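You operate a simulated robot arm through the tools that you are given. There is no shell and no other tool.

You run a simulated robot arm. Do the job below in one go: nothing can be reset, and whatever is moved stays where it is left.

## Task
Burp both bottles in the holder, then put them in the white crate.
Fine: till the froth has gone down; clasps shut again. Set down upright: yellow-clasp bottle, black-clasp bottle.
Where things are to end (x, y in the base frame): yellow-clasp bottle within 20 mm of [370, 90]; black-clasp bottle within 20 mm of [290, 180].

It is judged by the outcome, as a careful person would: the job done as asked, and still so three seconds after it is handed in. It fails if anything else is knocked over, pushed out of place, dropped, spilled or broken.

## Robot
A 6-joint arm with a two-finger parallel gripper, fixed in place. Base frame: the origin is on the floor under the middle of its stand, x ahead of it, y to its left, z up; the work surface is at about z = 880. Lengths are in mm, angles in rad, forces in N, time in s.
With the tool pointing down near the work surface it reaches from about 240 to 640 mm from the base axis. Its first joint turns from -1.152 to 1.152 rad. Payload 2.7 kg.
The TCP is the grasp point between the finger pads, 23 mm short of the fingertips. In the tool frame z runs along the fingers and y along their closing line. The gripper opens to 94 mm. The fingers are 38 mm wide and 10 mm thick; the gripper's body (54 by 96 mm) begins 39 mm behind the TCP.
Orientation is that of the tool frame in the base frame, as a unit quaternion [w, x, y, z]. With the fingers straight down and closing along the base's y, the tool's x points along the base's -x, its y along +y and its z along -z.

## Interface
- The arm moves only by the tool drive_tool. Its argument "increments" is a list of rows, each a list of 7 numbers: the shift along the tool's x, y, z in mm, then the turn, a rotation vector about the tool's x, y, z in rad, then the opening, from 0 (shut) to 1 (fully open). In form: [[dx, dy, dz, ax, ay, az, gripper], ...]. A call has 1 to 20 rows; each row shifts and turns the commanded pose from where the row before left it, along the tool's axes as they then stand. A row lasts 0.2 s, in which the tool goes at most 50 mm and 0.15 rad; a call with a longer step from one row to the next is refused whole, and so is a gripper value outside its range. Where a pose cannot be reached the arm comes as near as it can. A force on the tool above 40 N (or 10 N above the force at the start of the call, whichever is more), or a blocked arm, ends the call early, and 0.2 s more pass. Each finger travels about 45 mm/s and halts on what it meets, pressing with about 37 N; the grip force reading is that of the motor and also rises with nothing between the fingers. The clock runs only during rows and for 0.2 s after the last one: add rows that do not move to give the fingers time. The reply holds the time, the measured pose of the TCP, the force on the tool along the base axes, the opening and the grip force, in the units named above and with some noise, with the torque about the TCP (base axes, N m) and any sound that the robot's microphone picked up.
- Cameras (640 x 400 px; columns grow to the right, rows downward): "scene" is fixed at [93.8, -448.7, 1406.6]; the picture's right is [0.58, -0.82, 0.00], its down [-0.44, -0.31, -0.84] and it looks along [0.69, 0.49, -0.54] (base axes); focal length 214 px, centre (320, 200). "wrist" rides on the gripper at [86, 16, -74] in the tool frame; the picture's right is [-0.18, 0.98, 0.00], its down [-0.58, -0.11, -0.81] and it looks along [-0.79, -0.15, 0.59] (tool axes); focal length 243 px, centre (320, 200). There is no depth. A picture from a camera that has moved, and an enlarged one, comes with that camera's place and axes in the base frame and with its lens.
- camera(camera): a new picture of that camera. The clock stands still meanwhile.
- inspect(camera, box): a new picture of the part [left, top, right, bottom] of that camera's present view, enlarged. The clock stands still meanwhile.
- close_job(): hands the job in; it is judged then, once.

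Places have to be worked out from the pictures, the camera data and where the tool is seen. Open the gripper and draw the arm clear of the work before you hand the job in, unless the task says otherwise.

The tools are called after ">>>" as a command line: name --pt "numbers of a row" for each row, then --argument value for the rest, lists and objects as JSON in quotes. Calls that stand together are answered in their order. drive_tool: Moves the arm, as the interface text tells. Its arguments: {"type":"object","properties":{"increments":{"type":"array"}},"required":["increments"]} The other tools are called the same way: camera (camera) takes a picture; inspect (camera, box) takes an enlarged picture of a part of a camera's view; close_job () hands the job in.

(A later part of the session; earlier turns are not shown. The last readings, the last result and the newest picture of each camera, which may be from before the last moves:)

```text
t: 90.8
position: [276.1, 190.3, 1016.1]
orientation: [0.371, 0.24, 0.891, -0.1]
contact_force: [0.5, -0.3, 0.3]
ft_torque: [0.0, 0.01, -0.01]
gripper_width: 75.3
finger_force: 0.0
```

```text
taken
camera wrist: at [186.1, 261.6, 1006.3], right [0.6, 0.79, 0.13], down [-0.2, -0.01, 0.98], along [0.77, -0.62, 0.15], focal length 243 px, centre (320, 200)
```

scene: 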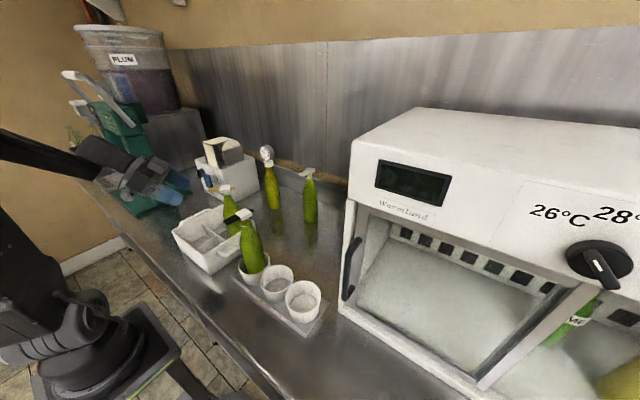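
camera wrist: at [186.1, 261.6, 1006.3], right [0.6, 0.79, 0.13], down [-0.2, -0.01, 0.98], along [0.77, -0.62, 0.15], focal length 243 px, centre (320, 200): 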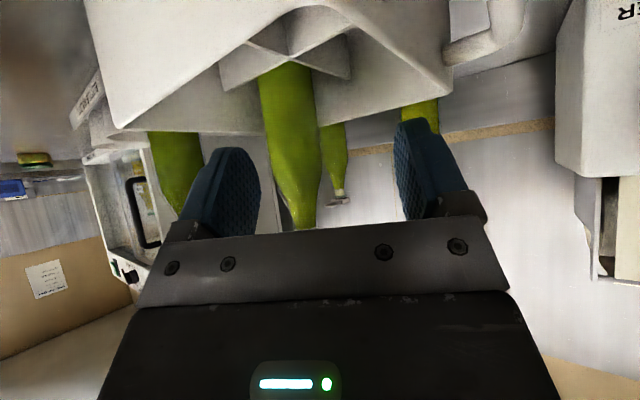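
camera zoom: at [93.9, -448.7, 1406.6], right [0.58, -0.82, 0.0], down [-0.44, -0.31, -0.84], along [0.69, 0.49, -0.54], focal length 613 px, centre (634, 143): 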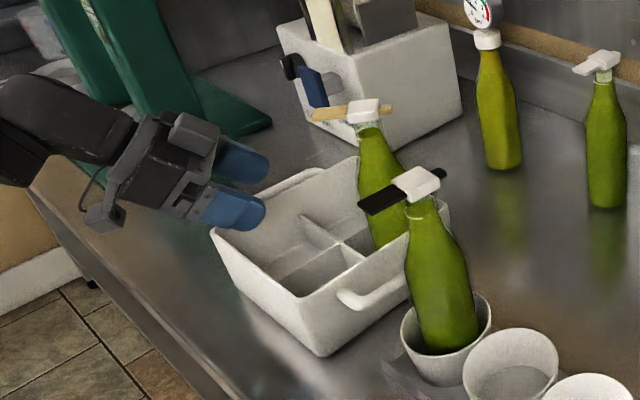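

The placing pose for the black bottle is reachable. I'll rise, move to open space and swing the tool to azimuth about +58°, so it can approach the black bottle from the now-empty side of the holder.

>>> drive_tool --pt "-18.5 0 -18.3 0 0 0 0.8" --pt "-18.5 0 -18.3 0 0 0 0.8" --pt "-18.5 0 -18.3 0 0 0 0.8" --pt "-18.5 0 -18.3 0 0 0 0.8" --pt "-18.5 0 -18.3 0 0 0 0.8" --pt "-18.5 0 -18.3 0 0 0 0.8" --pt "-18.5 0 -18.3 0 0 0 0.8" --pt "-16.3 -30.5 16.4 0 0 0 0.8" --pt "-16.3 -30.5 16.4 0 0 0 0.8" --pt "-16.3 -30.5 16.4 0 0 0 0.8" --pt "-16.3 -30.5 16.4 0 0 0 0.8" --pt "-16.3 -30.5 16.4 0 0 0 0.8" --pt "0 0 0 0 0 0 0.8"

>>> drive_tool --pt "0 0 0 -0.0994 0 -0.0986 0.8" --pt "0 0 0 -0.0994 0 -0.0986 0.8" --pt "0 0 0 -0.0994 0 -0.0986 0.8" --pt "0 0 0 -0.0994 0 -0.0986 0.8" --pt "0 0 0 -0.0994 0 -0.0986 0.8" --pt "0 0 0 -0.0994 0 -0.0986 0.8" --pt "0 0 0 -0.0994 0 -0.0986 0.8" --pt "0 0 0 -0.0994 0 -0.0986 0.8" --pt "0 0 0 -0.0994 0 -0.0986 0.8" --pt "0 0 0 -0.0994 0 -0.0986 0.8" --pt "0 0 0 -0.0994 0 -0.0986 0.8" --pt "0 0 0 0 0 0 0.8"

>>> camera --camera "scene"

>>> camera --camera "wrist"

```text
t: 93.6
position: [300.9, -0.5, 1200.3]
orientation: [0.372, 0.239, 0.891, -0.1]
contact_force: [-0.2, 0.5, -0.6]
ft_torque: [0.0, -0.03, -0.03]
gripper_width: 75.0
finger_force: 0.1
```

```text
t: 96.2
position: [299.5, -0.7, 1197.5]
orientation: [0.337, -0.449, 0.806, 0.187]
contact_force: [0.2, -0.4, 0.3]
ft_torque: [-0.02, 0.01, -0.01]
gripper_width: 75.1
finger_force: 0.1
```

```text
taken
```

scene: 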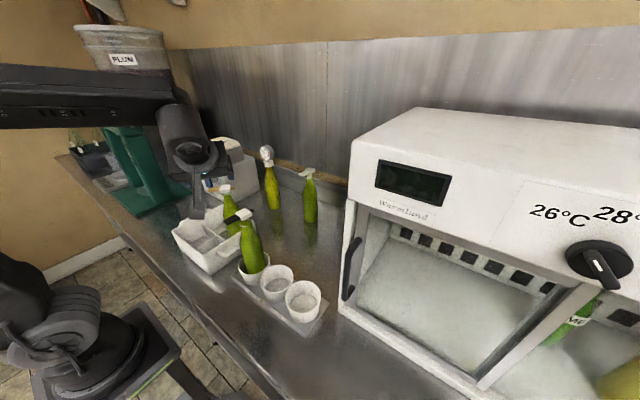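

```text
taken
camera wrist: at [226.2, -88.5, 1189.4], right [-0.77, 0.63, 0.13], down [0.01, -0.2, 0.98], along [0.64, 0.75, 0.15], focal length 243 px, centre (320, 200)
```

wrist: 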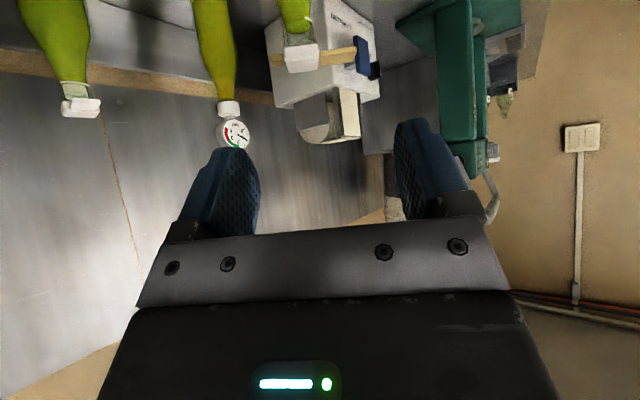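

That pose works. I'll move to the pre-grasp point on the empty-cup side of the black bottle, then descend to body height.

>>> drive_tool --pt "24.5 -12.35 -24.7 0 0 0 0.8" --pt "24.5 -12.35 -24.7 0 0 0 0.8" --pt "24.5 -12.35 -24.7 0 0 0 0.8" --pt "24.5 -12.35 -24.7 0 0 0 0.8" --pt "27.7 0 27.5 0 0 0 0.8" --pt "27.7 0 27.5 0 0 0 0.8" --pt "27.7 0 27.5 0 0 0 0.8" --pt "0 0 0 0 0 0 0.8"

>>> camera --camera "wrist"

>>> camera --camera "scene"

```text
t: 98.0
position: [268.5, -142.2, 1082.7]
orientation: [0.335, -0.449, 0.807, 0.187]
contact_force: [-0.1, -0.4, -0.1]
ft_torque: [0.0, 0.01, 0.02]
gripper_width: 75.2
finger_force: 0.0
```

```text
taken
camera wrist: at [195.1, -230.7, 1073.7], right [-0.77, 0.63, 0.13], down [0.01, -0.2, 0.98], along [0.64, 0.75, 0.15], focal length 243 px, centre (320, 200)
```

wrist: 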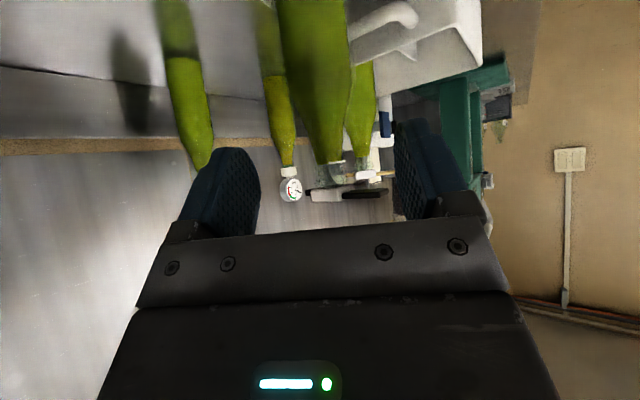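

```text
taken
```

scene: 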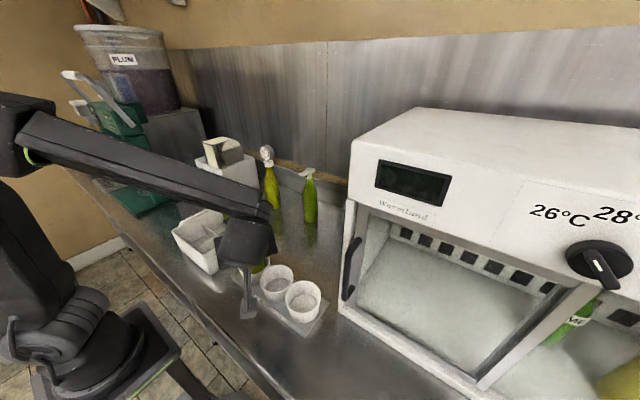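

The black bottle is almost centred ahead. I'll trim 3 mm sideways and descend the remaining 80 mm to body height.

>>> drive_tool --pt "28.4 -1.5 28.2 0 0 0 0.8" --pt "28.4 -1.5 28.2 0 0 0 0.8" --pt "0 0 0 0 0 0 0.8" --pt "0 0 0 0 0 0 0.8"

>>> camera --camera "wrist"

>>> inspect --camera "scene" --box '[200, 190, 340, 330]'

```text
t: 99.0
position: [271.3, -147.4, 1001.5]
orientation: [0.336, -0.449, 0.806, 0.187]
contact_force: [-1.0, -0.7, 0.0]
ft_torque: [0.0, 0.02, -0.01]
gripper_width: 74.8
finger_force: 0.0
```

```text
taken
camera wrist: at [197.7, -235.5, 992.9], right [-0.77, 0.63, 0.13], down [0.01, -0.2, 0.98], along [0.64, 0.75, 0.15], focal length 243 px, centre (320, 200)
```

wrist: 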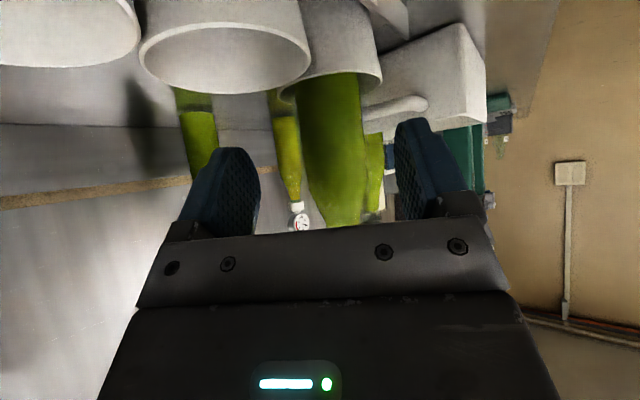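

```text
2.86 times, centred on (270, 260) of scene
camera zoom: at [93.9, -448.7, 1406.6], right [0.58, -0.82, 0.0], down [-0.44, -0.31, -0.84], along [0.69, 0.49, -0.54], focal length 613 px, centre (463, 29)
```

zoom: 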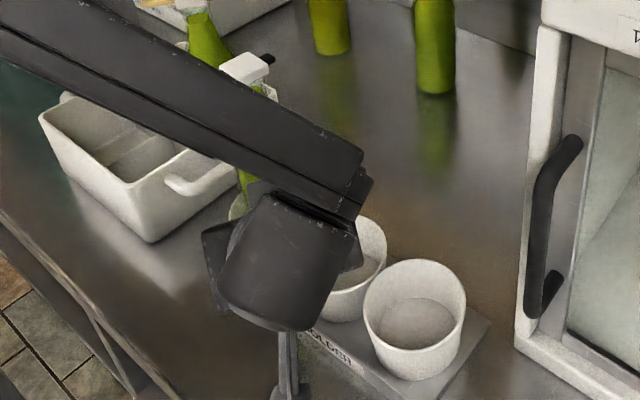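

Centred within ~2 mm at body height. I'll advance 60 mm towards the bottle and re-check.

>>> drive_tool --pt "-14.1 2 14.2 0 0 0 0.8" --pt "-14.1 0 14.2 0 0 0 0.8" --pt "-14.1 0 14.2 0 0 0 0.8" --pt "0 0 0 0 0 0 0.8"

>>> camera --camera "wrist"

>>> inspect --camera "scene" --box '[190, 170, 330, 310]'

```text
t: 100.0
position: [299.9, -94.3, 1001.2]
orientation: [0.336, -0.448, 0.807, 0.186]
contact_force: [0.7, -0.1, -0.1]
ft_torque: [0.0, 0.0, 0.0]
gripper_width: 75.1
finger_force: 0.0
```

```text
taken
camera wrist: at [227.5, -182.4, 993.0], right [-0.77, 0.63, 0.13], down [0.01, -0.2, 0.98], along [0.64, 0.75, 0.15], focal length 243 px, centre (320, 200)
```

wrist: 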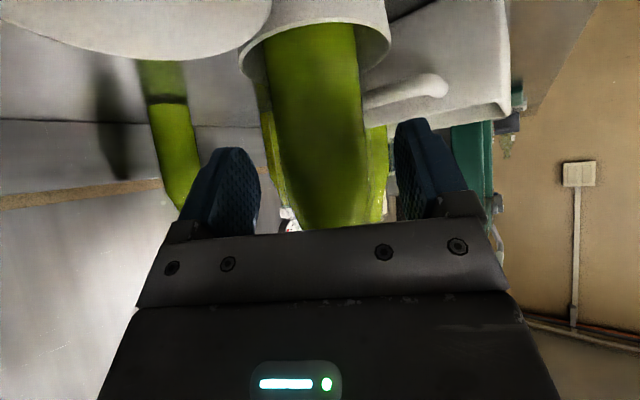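

```text
2.86 times, centred on (260, 240) of scene
camera zoom: at [93.9, -448.7, 1406.6], right [0.58, -0.82, 0.0], down [-0.44, -0.31, -0.84], along [0.69, 0.49, -0.54], focal length 613 px, centre (491, 86)
```

zoom: 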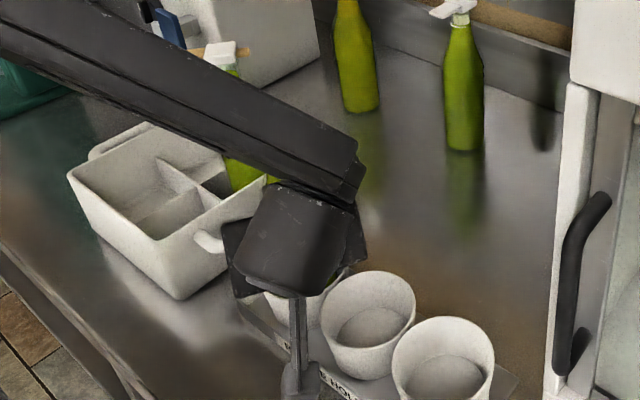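

Well centred, with the axis about 38 mm ahead of the TCP. I'll advance the last 20 mm and close on the body.

>>> drive_tool --pt "-7.2 0 7.2 0 0 0 0.8" --pt "-7.2 0 7.2 0 0 0 0.8" --pt "0 0 0 0 0 0 0.8" --pt "0 0 0 0 0 0 0.6" --pt "0 0 0 0 0 0 0.5" --pt "0 0 0 0 0 0 0.3" --pt "0 0 0 0 0 0 0.3"

>>> inspect --camera "wrist" --box '[200, 0, 440, 240]'

>>> inspect --camera "scene" --box '[190, 170, 330, 310]'

```text
t: 101.6
position: [310.6, -76.0, 1003.8]
orientation: [0.336, -0.449, 0.807, 0.187]
contact_force: [1.3, -0.4, 2.3]
ft_torque: [0.05, -0.02, -0.11]
gripper_width: 59.1
finger_force: 37.6
```

```text
1.67 times, centred on (320, 120) of wrist
camera zoom: at [237.8, -164.0, 993.2], right [-0.77, 0.63, 0.13], down [0.01, -0.2, 0.98], along [0.64, 0.75, 0.15], focal length 404 px, centre (320, 333)
```

zoom: 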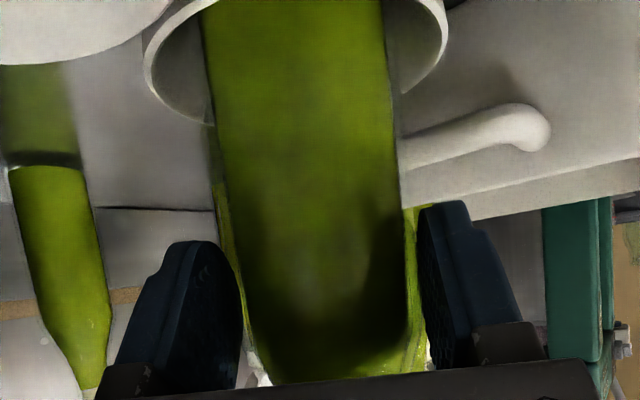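

```text
2.86 times, centred on (260, 240) of scene
camera zoom: at [93.9, -448.8, 1406.6], right [0.58, -0.82, 0.0], down [-0.44, -0.31, -0.84], along [0.69, 0.49, -0.54], focal length 613 px, centre (491, 86)
```

zoom: 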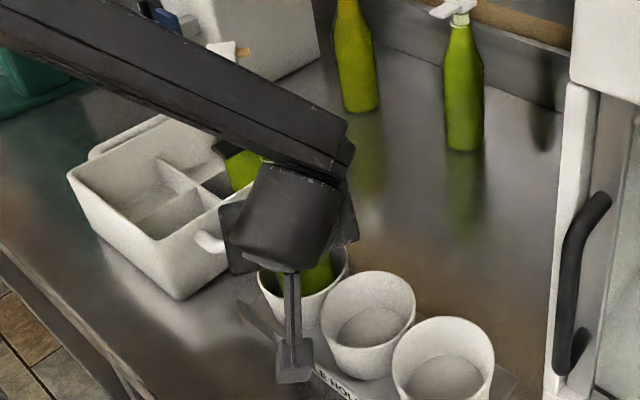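

Gripped at 59.1 mm on the body. Test lift of 8 mm.

>>> drive_tool --pt "-2.1 0 -2.1 0 0 0 0.3" --pt "-3.6 0 -3.5 0 0 0 0.3" --pt "0 0 0 0 0 0 0.3"

>>> inspect --camera "wrist" --box '[200, 0, 440, 240]'

```text
t: 102.4
position: [311.0, -76.3, 1009.8]
orientation: [0.335, -0.45, 0.806, 0.188]
contact_force: [-0.4, -0.4, -5.5]
ft_torque: [-0.11, 0.06, 0.02]
gripper_width: 59.4
finger_force: 37.0
```

```text
1.67 times, centred on (320, 120) of wrist
camera zoom: at [237.8, -163.7, 1000.5], right [-0.77, 0.63, 0.13], down [0.01, -0.2, 0.98], along [0.64, 0.75, 0.15], focal length 404 px, centre (320, 333)
```

zoom: 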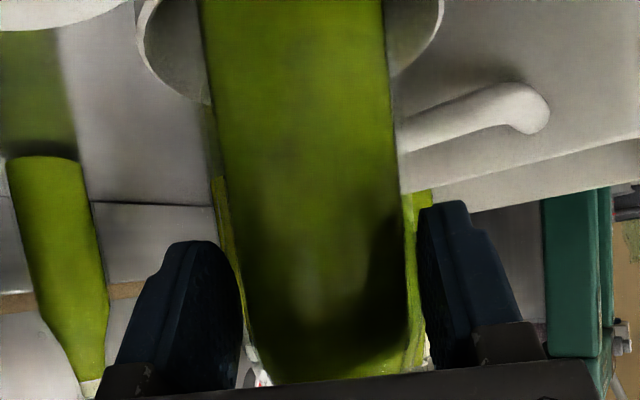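

It's held firmly at 5.5 N. I'll lift straight up so the base clears the yellow bottle's cap height.

>>> drive_tool --pt "-10.7 0 -10.6 0 0 0 0.3" --pt "-14.2 0 -14.1 0 0 0 0.3" --pt "-14.2 0 -14.1 0 0 0 0.3" --pt "-14.2 0 -14.1 0 0 0 0.3" --pt "-14.2 0 -14.1 0 0 0 0.3" --pt "-14.2 0 -14.1 0 0 0 0.3" --pt "-14.2 0 -14.1 0 0 0 0.3" --pt "0 0 0 0 0 0 0.3"

>>> camera --camera "scene"

>>> camera --camera "wrist"

```text
t: 104.2
position: [310.7, -76.0, 1143.6]
orientation: [0.335, -0.45, 0.806, 0.188]
contact_force: [0.0, 0.8, -6.6]
ft_torque: [-0.07, 0.05, -0.02]
gripper_width: 59.3
finger_force: 37.2
```

```text
taken
```

scene: 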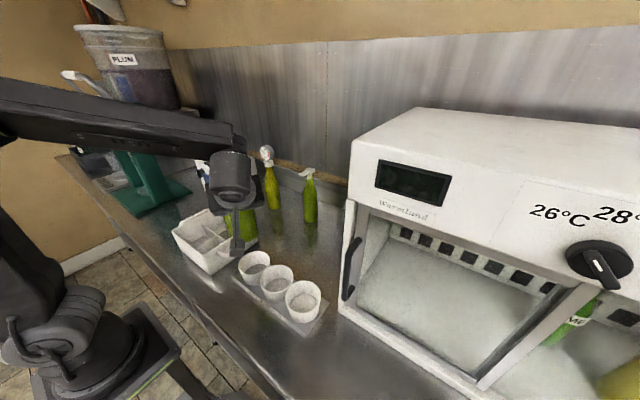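

```text
taken
camera wrist: at [237.4, -164.7, 1135.3], right [-0.77, 0.63, 0.13], down [0.01, -0.2, 0.98], along [0.64, 0.75, 0.15], focal length 243 px, centre (320, 200)
```

wrist: 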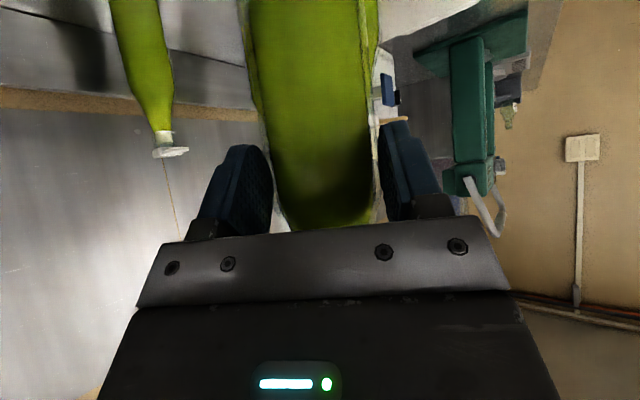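

Steady. I'll raise further to T.z≈1240, move to the spot where the swing worked before, and rotate back to azimuth -30°.

>>> drive_tool --pt "-17 0 -16.9 0 0 0 0.3" --pt "-17 0 -16.9 0 0 0 0.3" --pt "-17 0 -16.9 0 0 0 0.3" --pt "-17 0 -16.9 0 0 0 0.3" --pt "-13.9 16.3 14 0 0 0 0.3" --pt "-13.9 16.3 14 0 0 0 0.3" --pt "-13.9 16.3 14 0 0 0 0.3" --pt "0 0 0 0 0 0 0.3"

>>> drive_tool --pt "0 0 0 0.05 0 0.05 0.3" --pt "0 0 0 0.0994 0 0.0986 0.3" --pt "0 0 0 0.0994 0 0.0986 0.3" --pt "0 0 0 0.0994 0 0.0986 0.3" --pt "0 0 0 0.0994 0 0.0986 0.3" --pt "0 0 0 0.0994 0 0.0986 0.3" --pt "0 0 0 0 0 0 0.3"

>>> camera --camera "scene"

```text
t: 106.0
position: [299.7, -2.0, 1240.6]
orientation: [0.335, -0.448, 0.807, 0.187]
contact_force: [0.2, -0.8, -5.7]
ft_torque: [-0.11, 0.09, 0.02]
gripper_width: 59.5
finger_force: 36.7
```

```text
t: 107.6
position: [301.5, -1.8, 1241.1]
orientation: [0.382, -0.112, 0.916, 0.047]
contact_force: [0.5, 0.1, -6.4]
ft_torque: [-0.02, 0.12, 0.0]
gripper_width: 59.1
finger_force: 37.3
```

```text
taken
```

scene: 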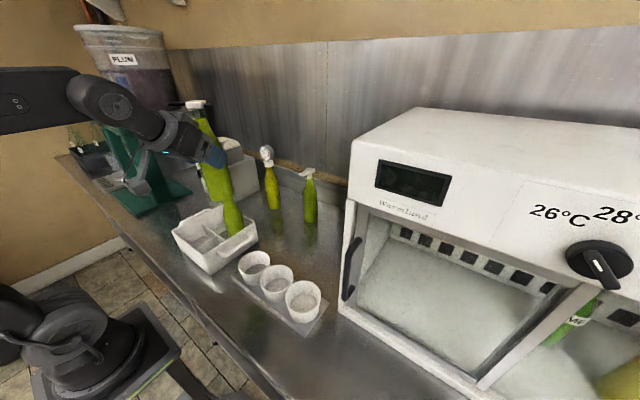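

The swing is going well. I'll finish the rotation to azimuth about -30°.

>>> drive_tool --pt "0 0 0 0.0994 0 0.0986 0.3" --pt "0 0 0 0.0994 0 0.0986 0.3" --pt "0 0 0 0.0994 0 0.0986 0.3" --pt "0 0 0 0.0994 0 0.0986 0.3" --pt "0 0 0 0.0994 0 0.0986 0.3" --pt "0 0 0 0.0525 0 0.052 0.3" --pt "0 0 0 0 0 0 0.3"

>>> inspect --camera "scene" --box '[120, 80, 280, 280]'

>>> camera --camera "wrist"

```text
t: 109.2
position: [300.2, -1.0, 1240.8]
orientation: [0.371, 0.242, 0.891, -0.1]
contact_force: [0.5, -0.5, -5.9]
ft_torque: [0.06, 0.05, 0.0]
gripper_width: 59.2
finger_force: 36.6
```

```text
2.00 times, centred on (200, 180) of scene
camera zoom: at [93.9, -448.7, 1406.6], right [0.58, -0.82, 0.0], down [-0.44, -0.31, -0.84], along [0.69, 0.49, -0.54], focal length 429 px, centre (560, 240)
```

zoom: 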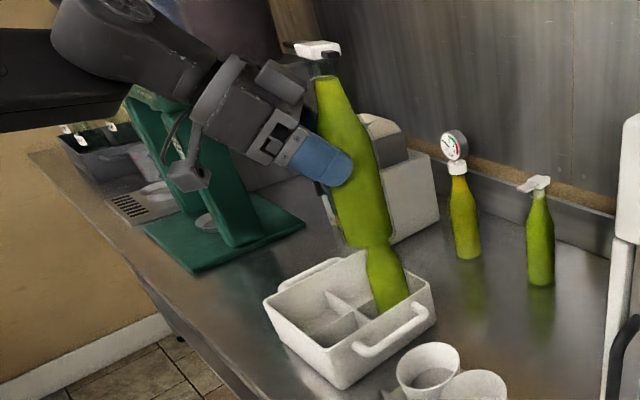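

```text
taken
camera wrist: at [211.3, 70.8, 1231.6], right [0.61, 0.78, 0.13], down [-0.2, -0.01, 0.98], along [0.77, -0.62, 0.15], focal length 243 px, centre (320, 200)
```

wrist: 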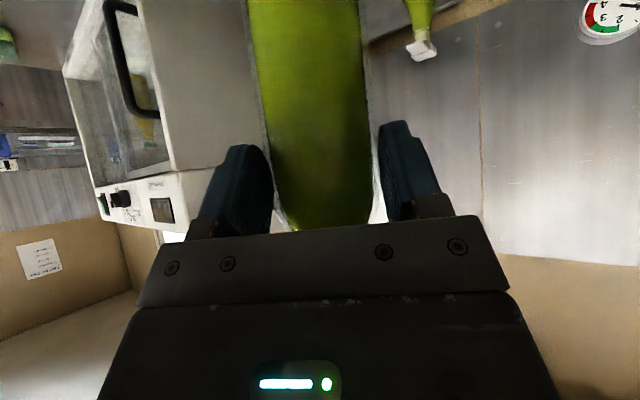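

Oriented for placing, with the bottle upright. I'll carry it over to above [290, 180] on a path that keeps well away from the yellow bottle.

>>> drive_tool --pt "10 9.5 -10 0 0 0 0.3" --pt "19.9 18.9 -20.05 0 0 0 0.3" --pt "10 9.5 -10 0 0 0 0.3" --pt "12.1 24.7 -12.2 0 0 0 0.3" --pt "12.1 24.7 -12.2 0 0 0 0.3" --pt "6.4 21.5 -6.5 0 0 0 0.3" --pt "6.4 21.5 -6.5 0 0 0 0.3" --pt "6.4 21.5 -6.5 0 0 0 0.3" --pt "0 0 0 0 0 0 0.3" --pt "0 0 0 0 0 0 0.3"

>>> inspect --camera "scene" --box '[100, 80, 280, 290]'

>>> camera --camera "wrist"

```text
t: 111.4
position: [276.0, 191.7, 1240.6]
orientation: [0.371, 0.242, 0.891, -0.1]
contact_force: [-0.4, 0.1, -5.7]
ft_torque: [0.04, 0.12, 0.0]
gripper_width: 59.1
finger_force: 36.6
```

```text
1.90 times, centred on (190, 185) of scene
camera zoom: at [93.9, -448.7, 1406.6], right [0.58, -0.82, 0.0], down [-0.44, -0.31, -0.84], along [0.69, 0.49, -0.54], focal length 408 px, centre (568, 229)
```

zoom: 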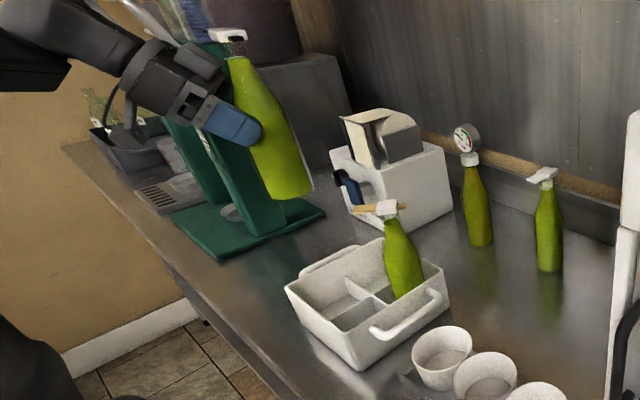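

```text
taken
camera wrist: at [185.7, 262.8, 1231.0], right [0.61, 0.78, 0.13], down [-0.2, -0.01, 0.98], along [0.77, -0.62, 0.15], focal length 243 px, centre (320, 200)
```

wrist: 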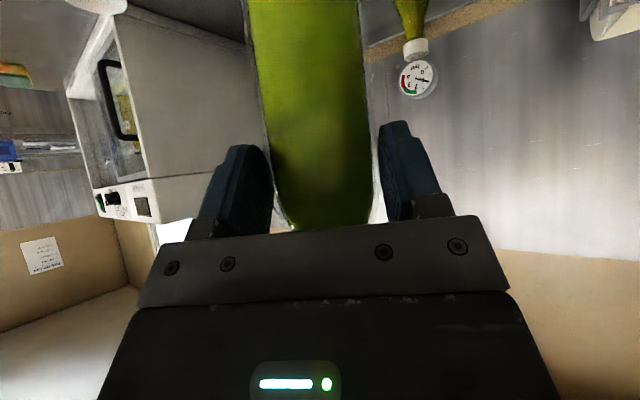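

Above the target at T≈[276, 191], and the bottle hangs vertically. I'll trim 2 mm and descend to just above the rim.

>>> drive_tool --pt "0.5 -2.7 -0.5 0 0 0 0.3" --pt "15.6 0 15.5 0 0 0 0.3" --pt "15.6 0 15.5 0 0 0 0.3" --pt "15.6 0 15.5 0 0 0 0.3" --pt "15.6 0 15.5 0 0 0 0.3" --pt "15.6 0 15.5 0 0 0 0.3" --pt "15.6 0 15.5 0 0 0 0.3" --pt "0 0 0 0 0 0 0.3"

>>> inspect --camera "scene" --box '[130, 140, 270, 290]'

>>> camera --camera "wrist"

```text
t: 113.2
position: [271.5, 187.8, 1108.0]
orientation: [0.371, 0.241, 0.891, -0.1]
contact_force: [-0.6, -0.7, -6.4]
ft_torque: [0.07, 0.07, 0.0]
gripper_width: 59.1
finger_force: 36.9
```

```text
2.67 times, centred on (200, 215) of scene
camera zoom: at [93.9, -448.7, 1406.6], right [0.58, -0.82, 0.0], down [-0.44, -0.31, -0.84], along [0.69, 0.49, -0.54], focal length 572 px, centre (640, 160)
```

zoom: 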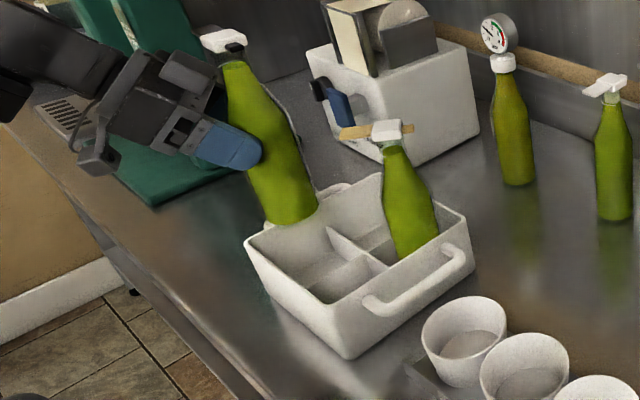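

```text
taken
camera wrist: at [182.5, 260.2, 1099.4], right [0.61, 0.78, 0.13], down [-0.2, -0.01, 0.98], along [0.77, -0.62, 0.15], focal length 243 px, centre (320, 200)
```

wrist: 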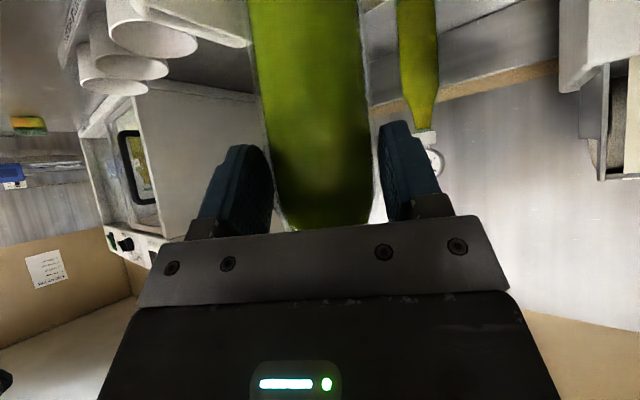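

The bottle is over the compartment. I'll zoom in to check the base height and position against the compartment before going below the rim.

>>> inspect --camera "scene" --box '[150, 150, 250, 260]'

```text
3.64 times, centred on (200, 205) of scene
camera zoom: at [93.9, -448.7, 1406.6], right [0.58, -0.82, 0.0], down [-0.44, -0.31, -0.84], along [0.69, 0.49, -0.54], focal length 780 px, centre (756, 182)
```

zoom: 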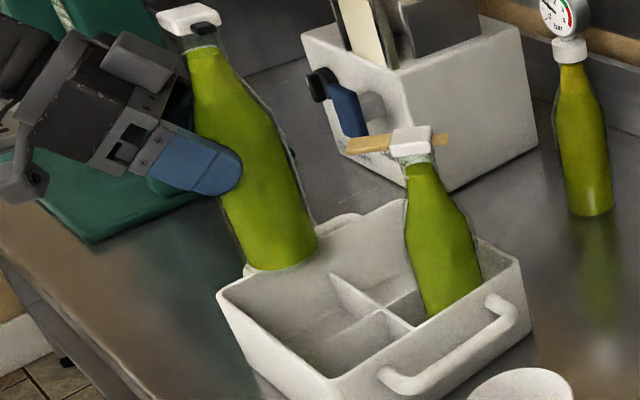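

The bottle leans very slightly (~0.04 rad, base towards the gripper). I'll level it with a small wrist rotation, nudge a few mm towards the compartment centre, and go down past the rim.

>>> drive_tool --pt "0 0 0 0 -0.04 0 0.3" --pt "-2.9 -1.1 2.9 0 0 0 0.3" --pt "17.0 0 15.4 0 0 0 0.3" --pt "17.0 0 15.4 0 0 0 0.3" --pt "0 0 0 0 0 0 0.3"

>>> inspect --camera "scene" --box '[150, 150, 250, 260]'

>>> camera --camera "wrist"

```text
t: 114.4
position: [274.7, 184.9, 1063.7]
orientation: [0.389, 0.24, 0.883, -0.106]
contact_force: [-0.2, 0.4, -5.6]
ft_torque: [0.04, 0.1, 0.04]
gripper_width: 58.9
finger_force: 37.3
```

```text
3.64 times, centred on (200, 205) of scene
camera zoom: at [93.9, -448.7, 1406.6], right [0.58, -0.82, 0.0], down [-0.44, -0.31, -0.84], along [0.69, 0.49, -0.54], focal length 780 px, centre (756, 182)
```

zoom: 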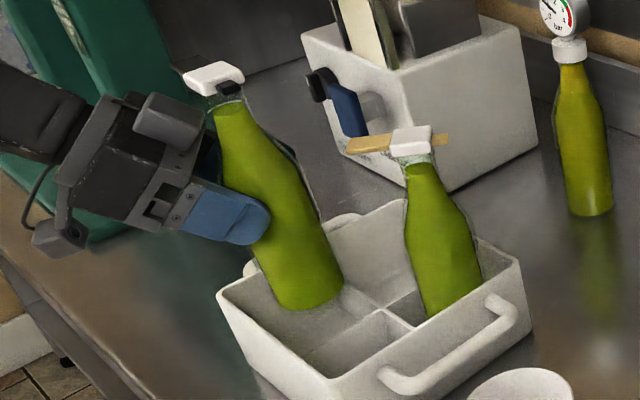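

```text
taken
camera wrist: at [185.9, 255.8, 1049.3], right [0.6, 0.79, 0.14], down [-0.23, 0.01, 0.97], along [0.76, -0.62, 0.18], focal length 243 px, centre (320, 200)
```

wrist: 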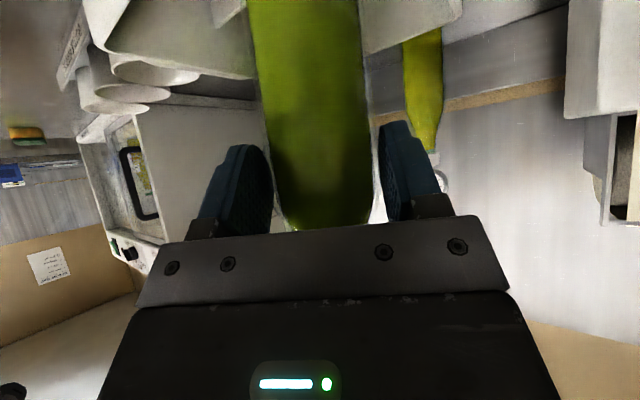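

By the wrist camera and kinematics the axis is at about [289, 177], centred in the compartment. I'll lower further in steps, watching the force.

>>> drive_tool --pt "11.1 0 10.1 0 0 0 0.3" --pt "11.1 0 10.1 0 0 0 0.3" --pt "0 0 0 0 0 0 0.3"

>>> inspect --camera "scene" --box '[150, 160, 250, 270]'

```text
t: 115.2
position: [276.2, 183.8, 1032.7]
orientation: [0.388, 0.239, 0.884, -0.105]
contact_force: [0.5, -0.1, -5.7]
ft_torque: [0.04, 0.1, -0.02]
gripper_width: 59.2
finger_force: 37.2
```

```text
3.64 times, centred on (200, 215) of scene
camera zoom: at [93.9, -448.7, 1406.6], right [0.58, -0.82, 0.0], down [-0.44, -0.31, -0.84], along [0.69, 0.49, -0.54], focal length 780 px, centre (756, 146)
```

zoom: 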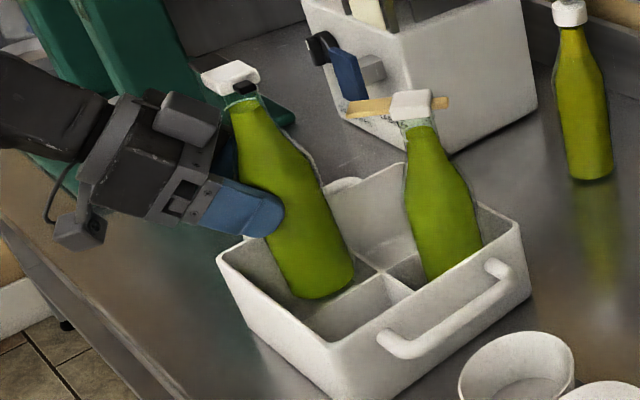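

Still free-hanging. I'll zoom in on the base and the dividers to be sure it's going inside the compartment cleanly.

>>> inspect --camera "scene" --box '[170, 200, 240, 260]'

>>> camera --camera "wrist"

```text
6.67 times, centred on (205, 230) of scene
camera zoom: at [93.9, -448.7, 1406.6], right [0.58, -0.82, 0.0], down [-0.44, -0.31, -0.84], along [0.69, 0.49, -0.54], focal length 1430 px, centre (1087, 0)
```

zoom: 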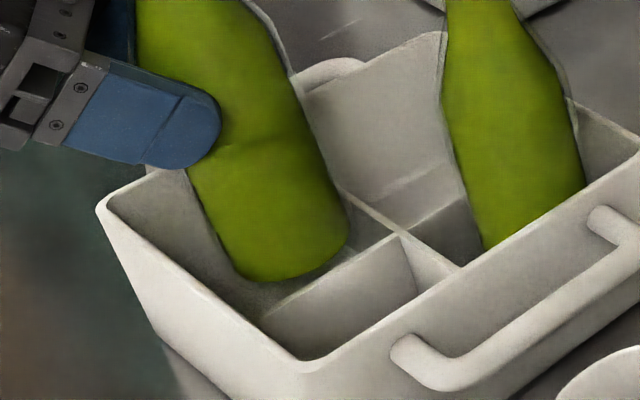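

```text
taken
camera wrist: at [187.0, 256.0, 1019.2], right [0.6, 0.79, 0.14], down [-0.23, 0.01, 0.97], along [0.76, -0.62, 0.18], focal length 243 px, centre (320, 200)
```

wrist: 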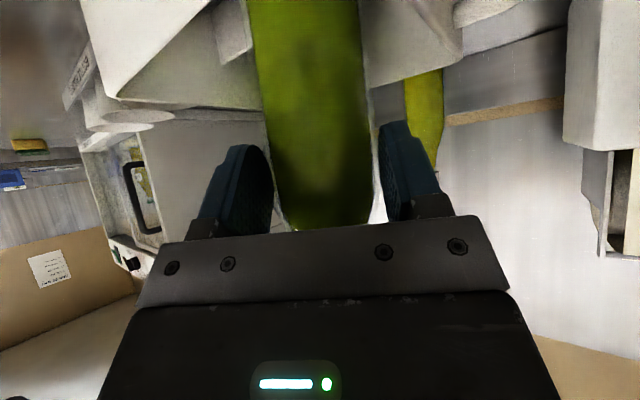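

The base is clear of both dividers (about 13 mm on the near side). I'll lower 14 mm, then in small steps to touchdown.

>>> drive_tool --pt "5.2 0 4.7 0 0 0 0.3" --pt "5.2 0 4.7 0 0 0 0.3"

>>> drive_tool --pt "2.2 0 2.0 0 0 0 0.3"

>>> drive_tool --pt "2.2 0 2.0 0 0 0 0.3"

```text
t: 115.8
position: [275.4, 185.5, 1018.9]
orientation: [0.389, 0.24, 0.883, -0.106]
contact_force: [-0.3, -1.0, -6.0]
ft_torque: [0.0, 0.11, 0.0]
gripper_width: 59.0
finger_force: 36.9
```

```text
t: 116.2
position: [275.9, 185.5, 1014.9]
orientation: [0.389, 0.239, 0.883, -0.106]
contact_force: [0.2, 0.2, -5.9]
ft_torque: [0.06, 0.1, -0.01]
gripper_width: 58.9
finger_force: 37.1
```

```text
t: 116.6
position: [276.4, 185.3, 1012.5]
orientation: [0.389, 0.24, 0.883, -0.105]
contact_force: [-0.6, -0.2, -6.4]
ft_torque: [0.07, 0.12, -0.02]
gripper_width: 59.0
finger_force: 37.3
```

Still hanging at T.z≈1012. I'll keep going down 2–3 mm at a time.

>>> drive_tool --pt "2.2 0 2.0 0 0 0 0.3"

>>> drive_tool --pt "1.5 0 1.35 0 0 0 0.3"

>>> drive_tool --pt "1.5 0 1.35 0 0 0 0.3"

```text
t: 117.0
position: [276.7, 183.9, 1009.8]
orientation: [0.389, 0.24, 0.883, -0.105]
contact_force: [0.1, -0.7, -5.6]
ft_torque: [0.06, 0.1, 0.03]
gripper_width: 59.1
finger_force: 37.3
```

```text
t: 117.4
position: [275.6, 185.2, 1007.9]
orientation: [0.388, 0.24, 0.884, -0.106]
contact_force: [0.3, 0.1, -5.1]
ft_torque: [0.06, 0.09, 0.02]
gripper_width: 59.0
finger_force: 36.4
```

```text
t: 117.8
position: [276.0, 185.2, 1005.2]
orientation: [0.389, 0.24, 0.883, -0.106]
contact_force: [0.2, -1.2, -6.0]
ft_torque: [0.09, 0.1, 0.02]
gripper_width: 59.1
finger_force: 37.3
```

Still hanging at 6 N. I'll continue in 2 mm steps.

>>> drive_tool --pt "1.5 0 1.35 0 0 0 0.3"

>>> drive_tool --pt "1.5 0 1.35 0 0 0 0.3"

>>> drive_tool --pt "1.5 0 1.35 0 0 0 0.3"

>>> inspect --camera "scene" --box '[150, 160, 250, 270]'

```text
t: 118.2
position: [275.4, 185.2, 1004.4]
orientation: [0.388, 0.241, 0.883, -0.106]
contact_force: [-0.5, -0.5, -5.9]
ft_torque: [0.04, 0.13, 0.0]
gripper_width: 58.9
finger_force: 36.8
```

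```text
t: 118.6
position: [275.8, 186.2, 1002.2]
orientation: [0.389, 0.239, 0.884, -0.105]
contact_force: [-1.0, 0.2, -4.7]
ft_torque: [0.04, 0.1, -0.01]
gripper_width: 59.0
finger_force: 37.4
```

```text
t: 119.0
position: [277.2, 185.0, 1000.7]
orientation: [0.39, 0.24, 0.883, -0.106]
contact_force: [-2.3, -0.5, 2.4]
ft_torque: [0.02, 0.45, 0.01]
gripper_width: 59.3
finger_force: 36.8
```

```text
3.64 times, centred on (200, 215) of scene
camera zoom: at [93.8, -448.8, 1406.6], right [0.58, -0.82, 0.0], down [-0.44, -0.31, -0.84], along [0.69, 0.49, -0.54], focal length 780 px, centre (756, 146)
```

zoom: 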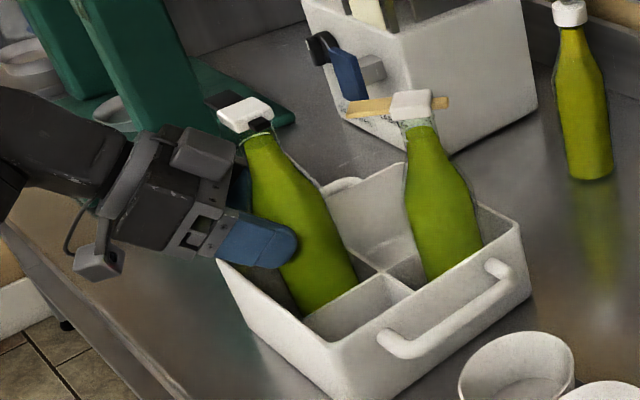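

Touchdown at T.z≈1001 with about 2.4 N. The cap sits right at [290, 180] at the same height as the yellow one, so it's on the floor and upright. I'll open gently.

>>> drive_tool --pt "0 0 0 0 0 0 0.64" --pt "0 0 0 0 0 0 0.66" --pt "0 0 0 0 0 0 0.7" --pt "0 0 0 0 0 0 0.75" --pt "0 0 0 0 0 0 0.78" --pt "0 0 0 0 0 0 0.78"

>>> inspect --camera "scene" --box '[150, 160, 250, 270]'

>>> camera --camera "wrist"

```text
t: 120.4
position: [276.8, 185.0, 999.7]
orientation: [0.389, 0.239, 0.883, -0.106]
contact_force: [0.4, -0.2, 0.2]
ft_torque: [-0.01, 0.0, -0.02]
gripper_width: 73.3
finger_force: 0.1
```

```text
3.64 times, centred on (200, 215) of scene
camera zoom: at [93.8, -448.7, 1406.6], right [0.58, -0.82, 0.0], down [-0.44, -0.31, -0.84], along [0.69, 0.49, -0.54], focal length 780 px, centre (756, 146)
```

zoom: 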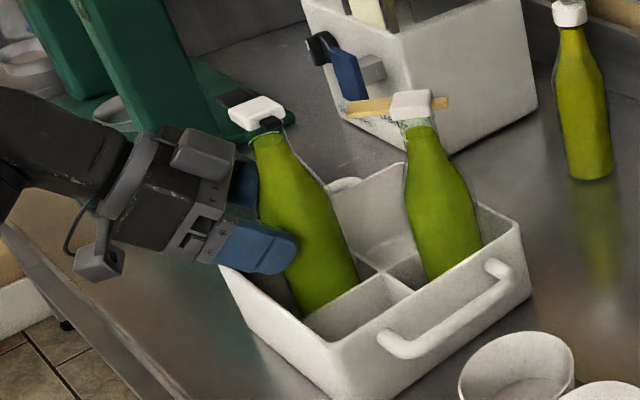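

```text
taken
camera wrist: at [186.9, 256.3, 986.4], right [0.6, 0.79, 0.14], down [-0.23, 0.01, 0.97], along [0.76, -0.62, 0.18], focal length 243 px, centre (320, 200)
```

wrist: 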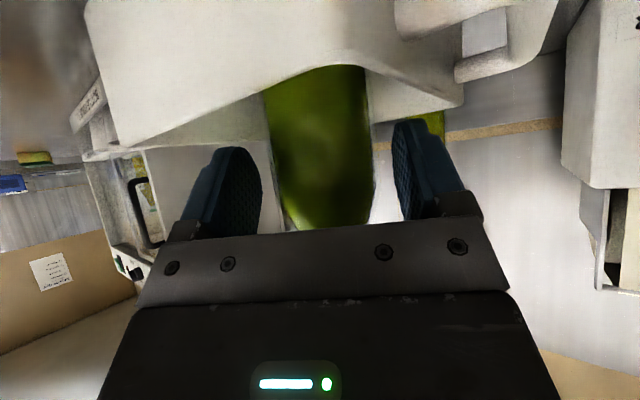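

The black bottle settled upright in its compartment. I'll retreat horizontally 30 mm first, then back up along the tool axis and away.

>>> drive_tool --pt "6.7 0 -7.4 0 0 0 0.78" --pt "6.7 0 -7.4 0 0 0 0.78" --pt "6.7 0 -7.4 0 0 0 0.78" --pt "0 0 -20 0 0 0 0.78" --pt "0 0 -25 0 0 0 0.78" --pt "-14.8 0 -13.4 0 0 0 0.78" --pt "-22 0 -20 0 0 0 0.78" --pt "-22 0 -20 0 0 0 0.78" --pt "-22 0 -20 0 0 0 0.78" --pt "0 0 0 0 0 0 0.78"

>>> inspect --camera "scene" --box '[150, 160, 250, 270]'

>>> camera --camera "scene"

>>> camera --camera "wrist"

```text
t: 122.6
position: [271.1, 189.8, 1139.1]
orientation: [0.388, 0.241, 0.883, -0.106]
contact_force: [0.4, 0.2, -0.3]
ft_torque: [-0.02, -0.03, 0.0]
gripper_width: 73.3
finger_force: 0.1
out of reach, approached as far as the arm can: row 2, 3, 4, 5, 7
```

```text
3.64 times, centred on (200, 215) of scene
camera zoom: at [93.8, -448.8, 1406.6], right [0.58, -0.82, 0.0], down [-0.44, -0.31, -0.84], along [0.69, 0.49, -0.54], focal length 780 px, centre (756, 146)
```

zoom: 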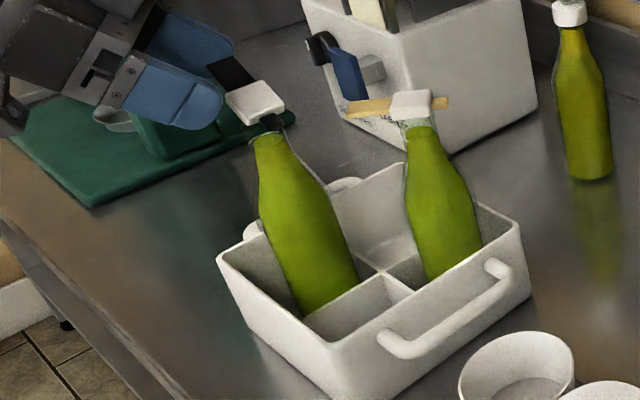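

```text
taken
```

scene: 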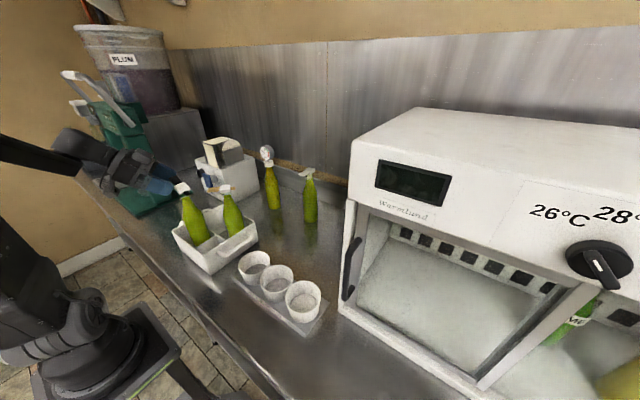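

```text
taken
camera wrist: at [180.8, 262.3, 1124.6], right [0.6, 0.79, 0.14], down [-0.23, 0.01, 0.97], along [0.76, -0.62, 0.18], focal length 243 px, centre (320, 200)
```

wrist: 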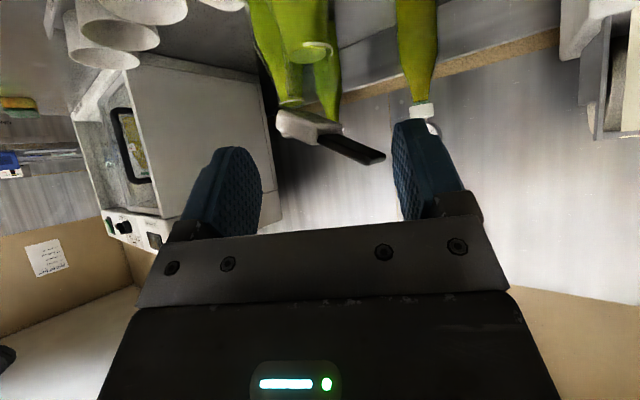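

The retreat was limited by reach for some rows, and the black cap looks different. I need a close look at its clasp.

>>> inspect --camera "scene" --box '[165, 172, 205, 204]'

>>> inspect --camera "wrist" --box '[240, 60, 400, 180]'

```text
12.50 times, centred on (185, 188) of scene
camera zoom: at [93.8, -448.8, 1406.6], right [0.58, -0.82, 0.0], down [-0.44, -0.31, -0.84], along [0.69, 0.49, -0.54], focal length 2681 px, centre (2008, 350)
```

zoom: 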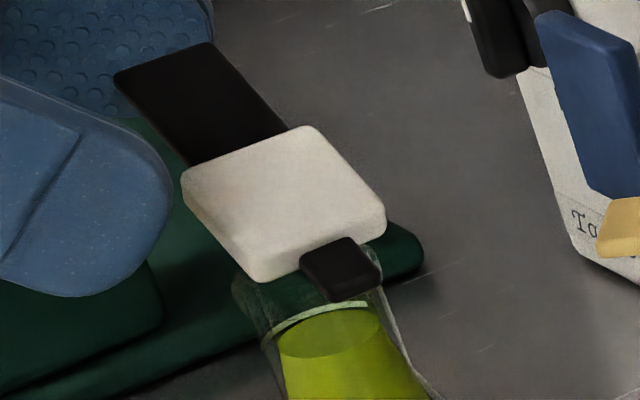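

```text
3.33 times, centred on (320, 120) of wrist
camera zoom: at [180.8, 262.3, 1124.6], right [0.6, 0.79, 0.14], down [-0.23, 0.01, 0.97], along [0.76, -0.62, 0.18], focal length 809 px, centre (320, 467)
```

zoom: 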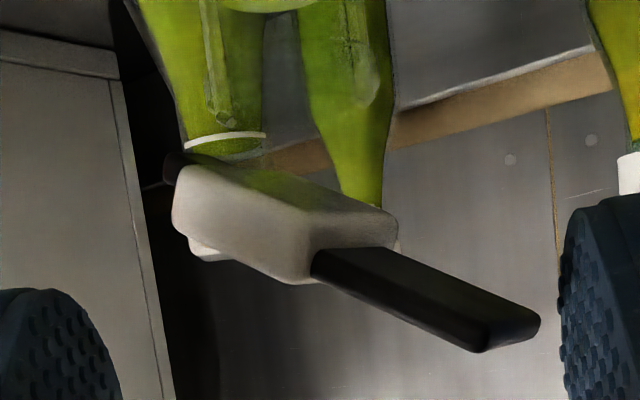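

The black clasp got flicked open (about 0.4 rad) by a finger on the way up; the bottle itself is fine and upright. I'll move up in a small step and check for contact before clearing away to re-close it.

>>> drive_tool --pt "-2.2 0 -2.0 0 0 0 0.78" --pt "0 0 0 0 0 0 0.78"

>>> inspect --camera "scene" --box '[165, 172, 205, 204]'

>>> inspect --camera "wrist" --box '[240, 60, 480, 240]'

```text
t: 123.2
position: [269.8, 190.3, 1140.7]
orientation: [0.388, 0.24, 0.883, -0.105]
contact_force: [0.2, -1.2, 0.8]
ft_torque: [0.02, -0.01, 0.01]
gripper_width: 73.3
finger_force: 0.0
```

```text
12.50 times, centred on (185, 188) of scene
camera zoom: at [93.8, -448.7, 1406.6], right [0.58, -0.82, 0.0], down [-0.44, -0.31, -0.84], along [0.69, 0.49, -0.54], focal length 2681 px, centre (2008, 350)
```

zoom: 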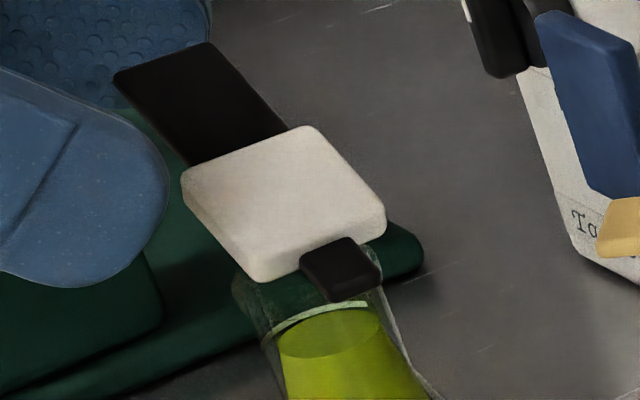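

```text
2.22 times, centred on (360, 150) of wrist
camera zoom: at [180.9, 262.4, 1126.8], right [0.6, 0.79, 0.14], down [-0.23, 0.01, 0.97], along [0.76, -0.62, 0.18], focal length 539 px, centre (231, 311)
```

zoom: 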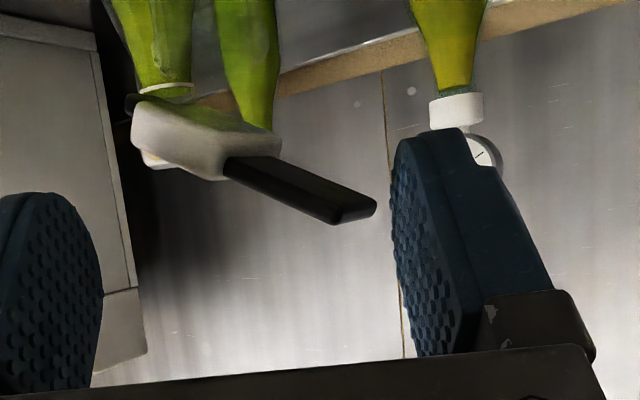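

The finger is already past the tab with no contact. I'll go up, bring the tool back to vertical with closed fingers, and prepare to press the clasp shut from above.

>>> drive_tool --pt "-14.8 0 -13.4 0 0 0 0.78" --pt "-14.8 0 -13.4 0 0 0 0.78" --pt "-14.8 0 -13.4 0 0 0 0.78" --pt "-14.8 0 -13.4 0 0 0 0.78" --pt "0 0 0 0 0.139 0 0.5" --pt "0 0 0 0 0.139 0 0.3" --pt "0 0 0 0 0.139 0 0" --pt "0 0 0 0 0.139 0 0" --pt "0 0 0 0 0.139 0 0" --pt "0 0 0 0 0.139 0 0" --pt "0 0 0 0 0 -0.131 0" --pt "0 0 0 0 0 -0.131 0" --pt "0 0 0 0 0 -0.131 0" --pt "0 0 0 0 0 -0.131 0" --pt "0 0 0 0 0 0 0"

>>> camera --camera "wrist"

>>> inspect --camera "scene" --box '[130, 130, 260, 270]'

```text
t: 126.4
position: [269.4, 191.6, 1220.9]
orientation: [-0.002, 0.001, 1.0, 0.001]
contact_force: [0.3, 0.3, -0.4]
ft_torque: [-0.02, 0.01, -0.01]
gripper_width: 0.0
finger_force: 37.1
```

```text
taken
camera wrist: at [183.3, 209.1, 1294.2], right [0.19, 0.98, 0.0], down [0.58, -0.11, 0.8], along [0.79, -0.15, -0.59], focal length 243 px, centre (320, 200)
```

wrist: 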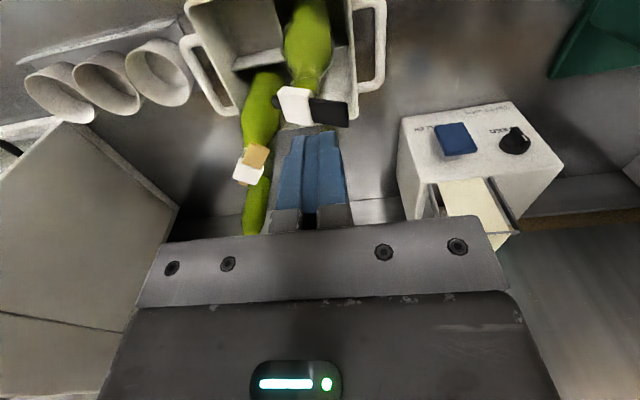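

```text
2.86 times, centred on (195, 200) of scene
camera zoom: at [93.8, -448.7, 1406.6], right [0.58, -0.82, 0.0], down [-0.44, -0.31, -0.84], along [0.69, 0.49, -0.54], focal length 613 px, centre (677, 200)
```

zoom: 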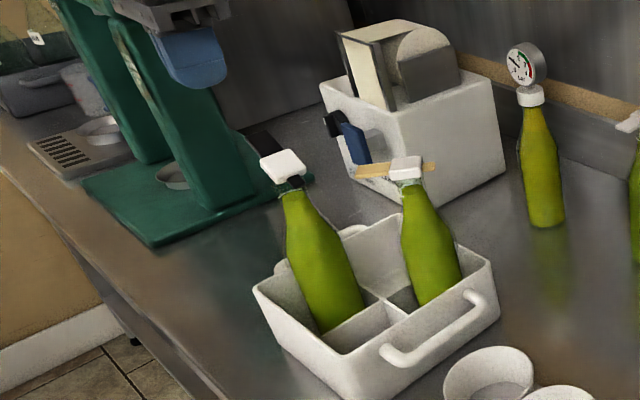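

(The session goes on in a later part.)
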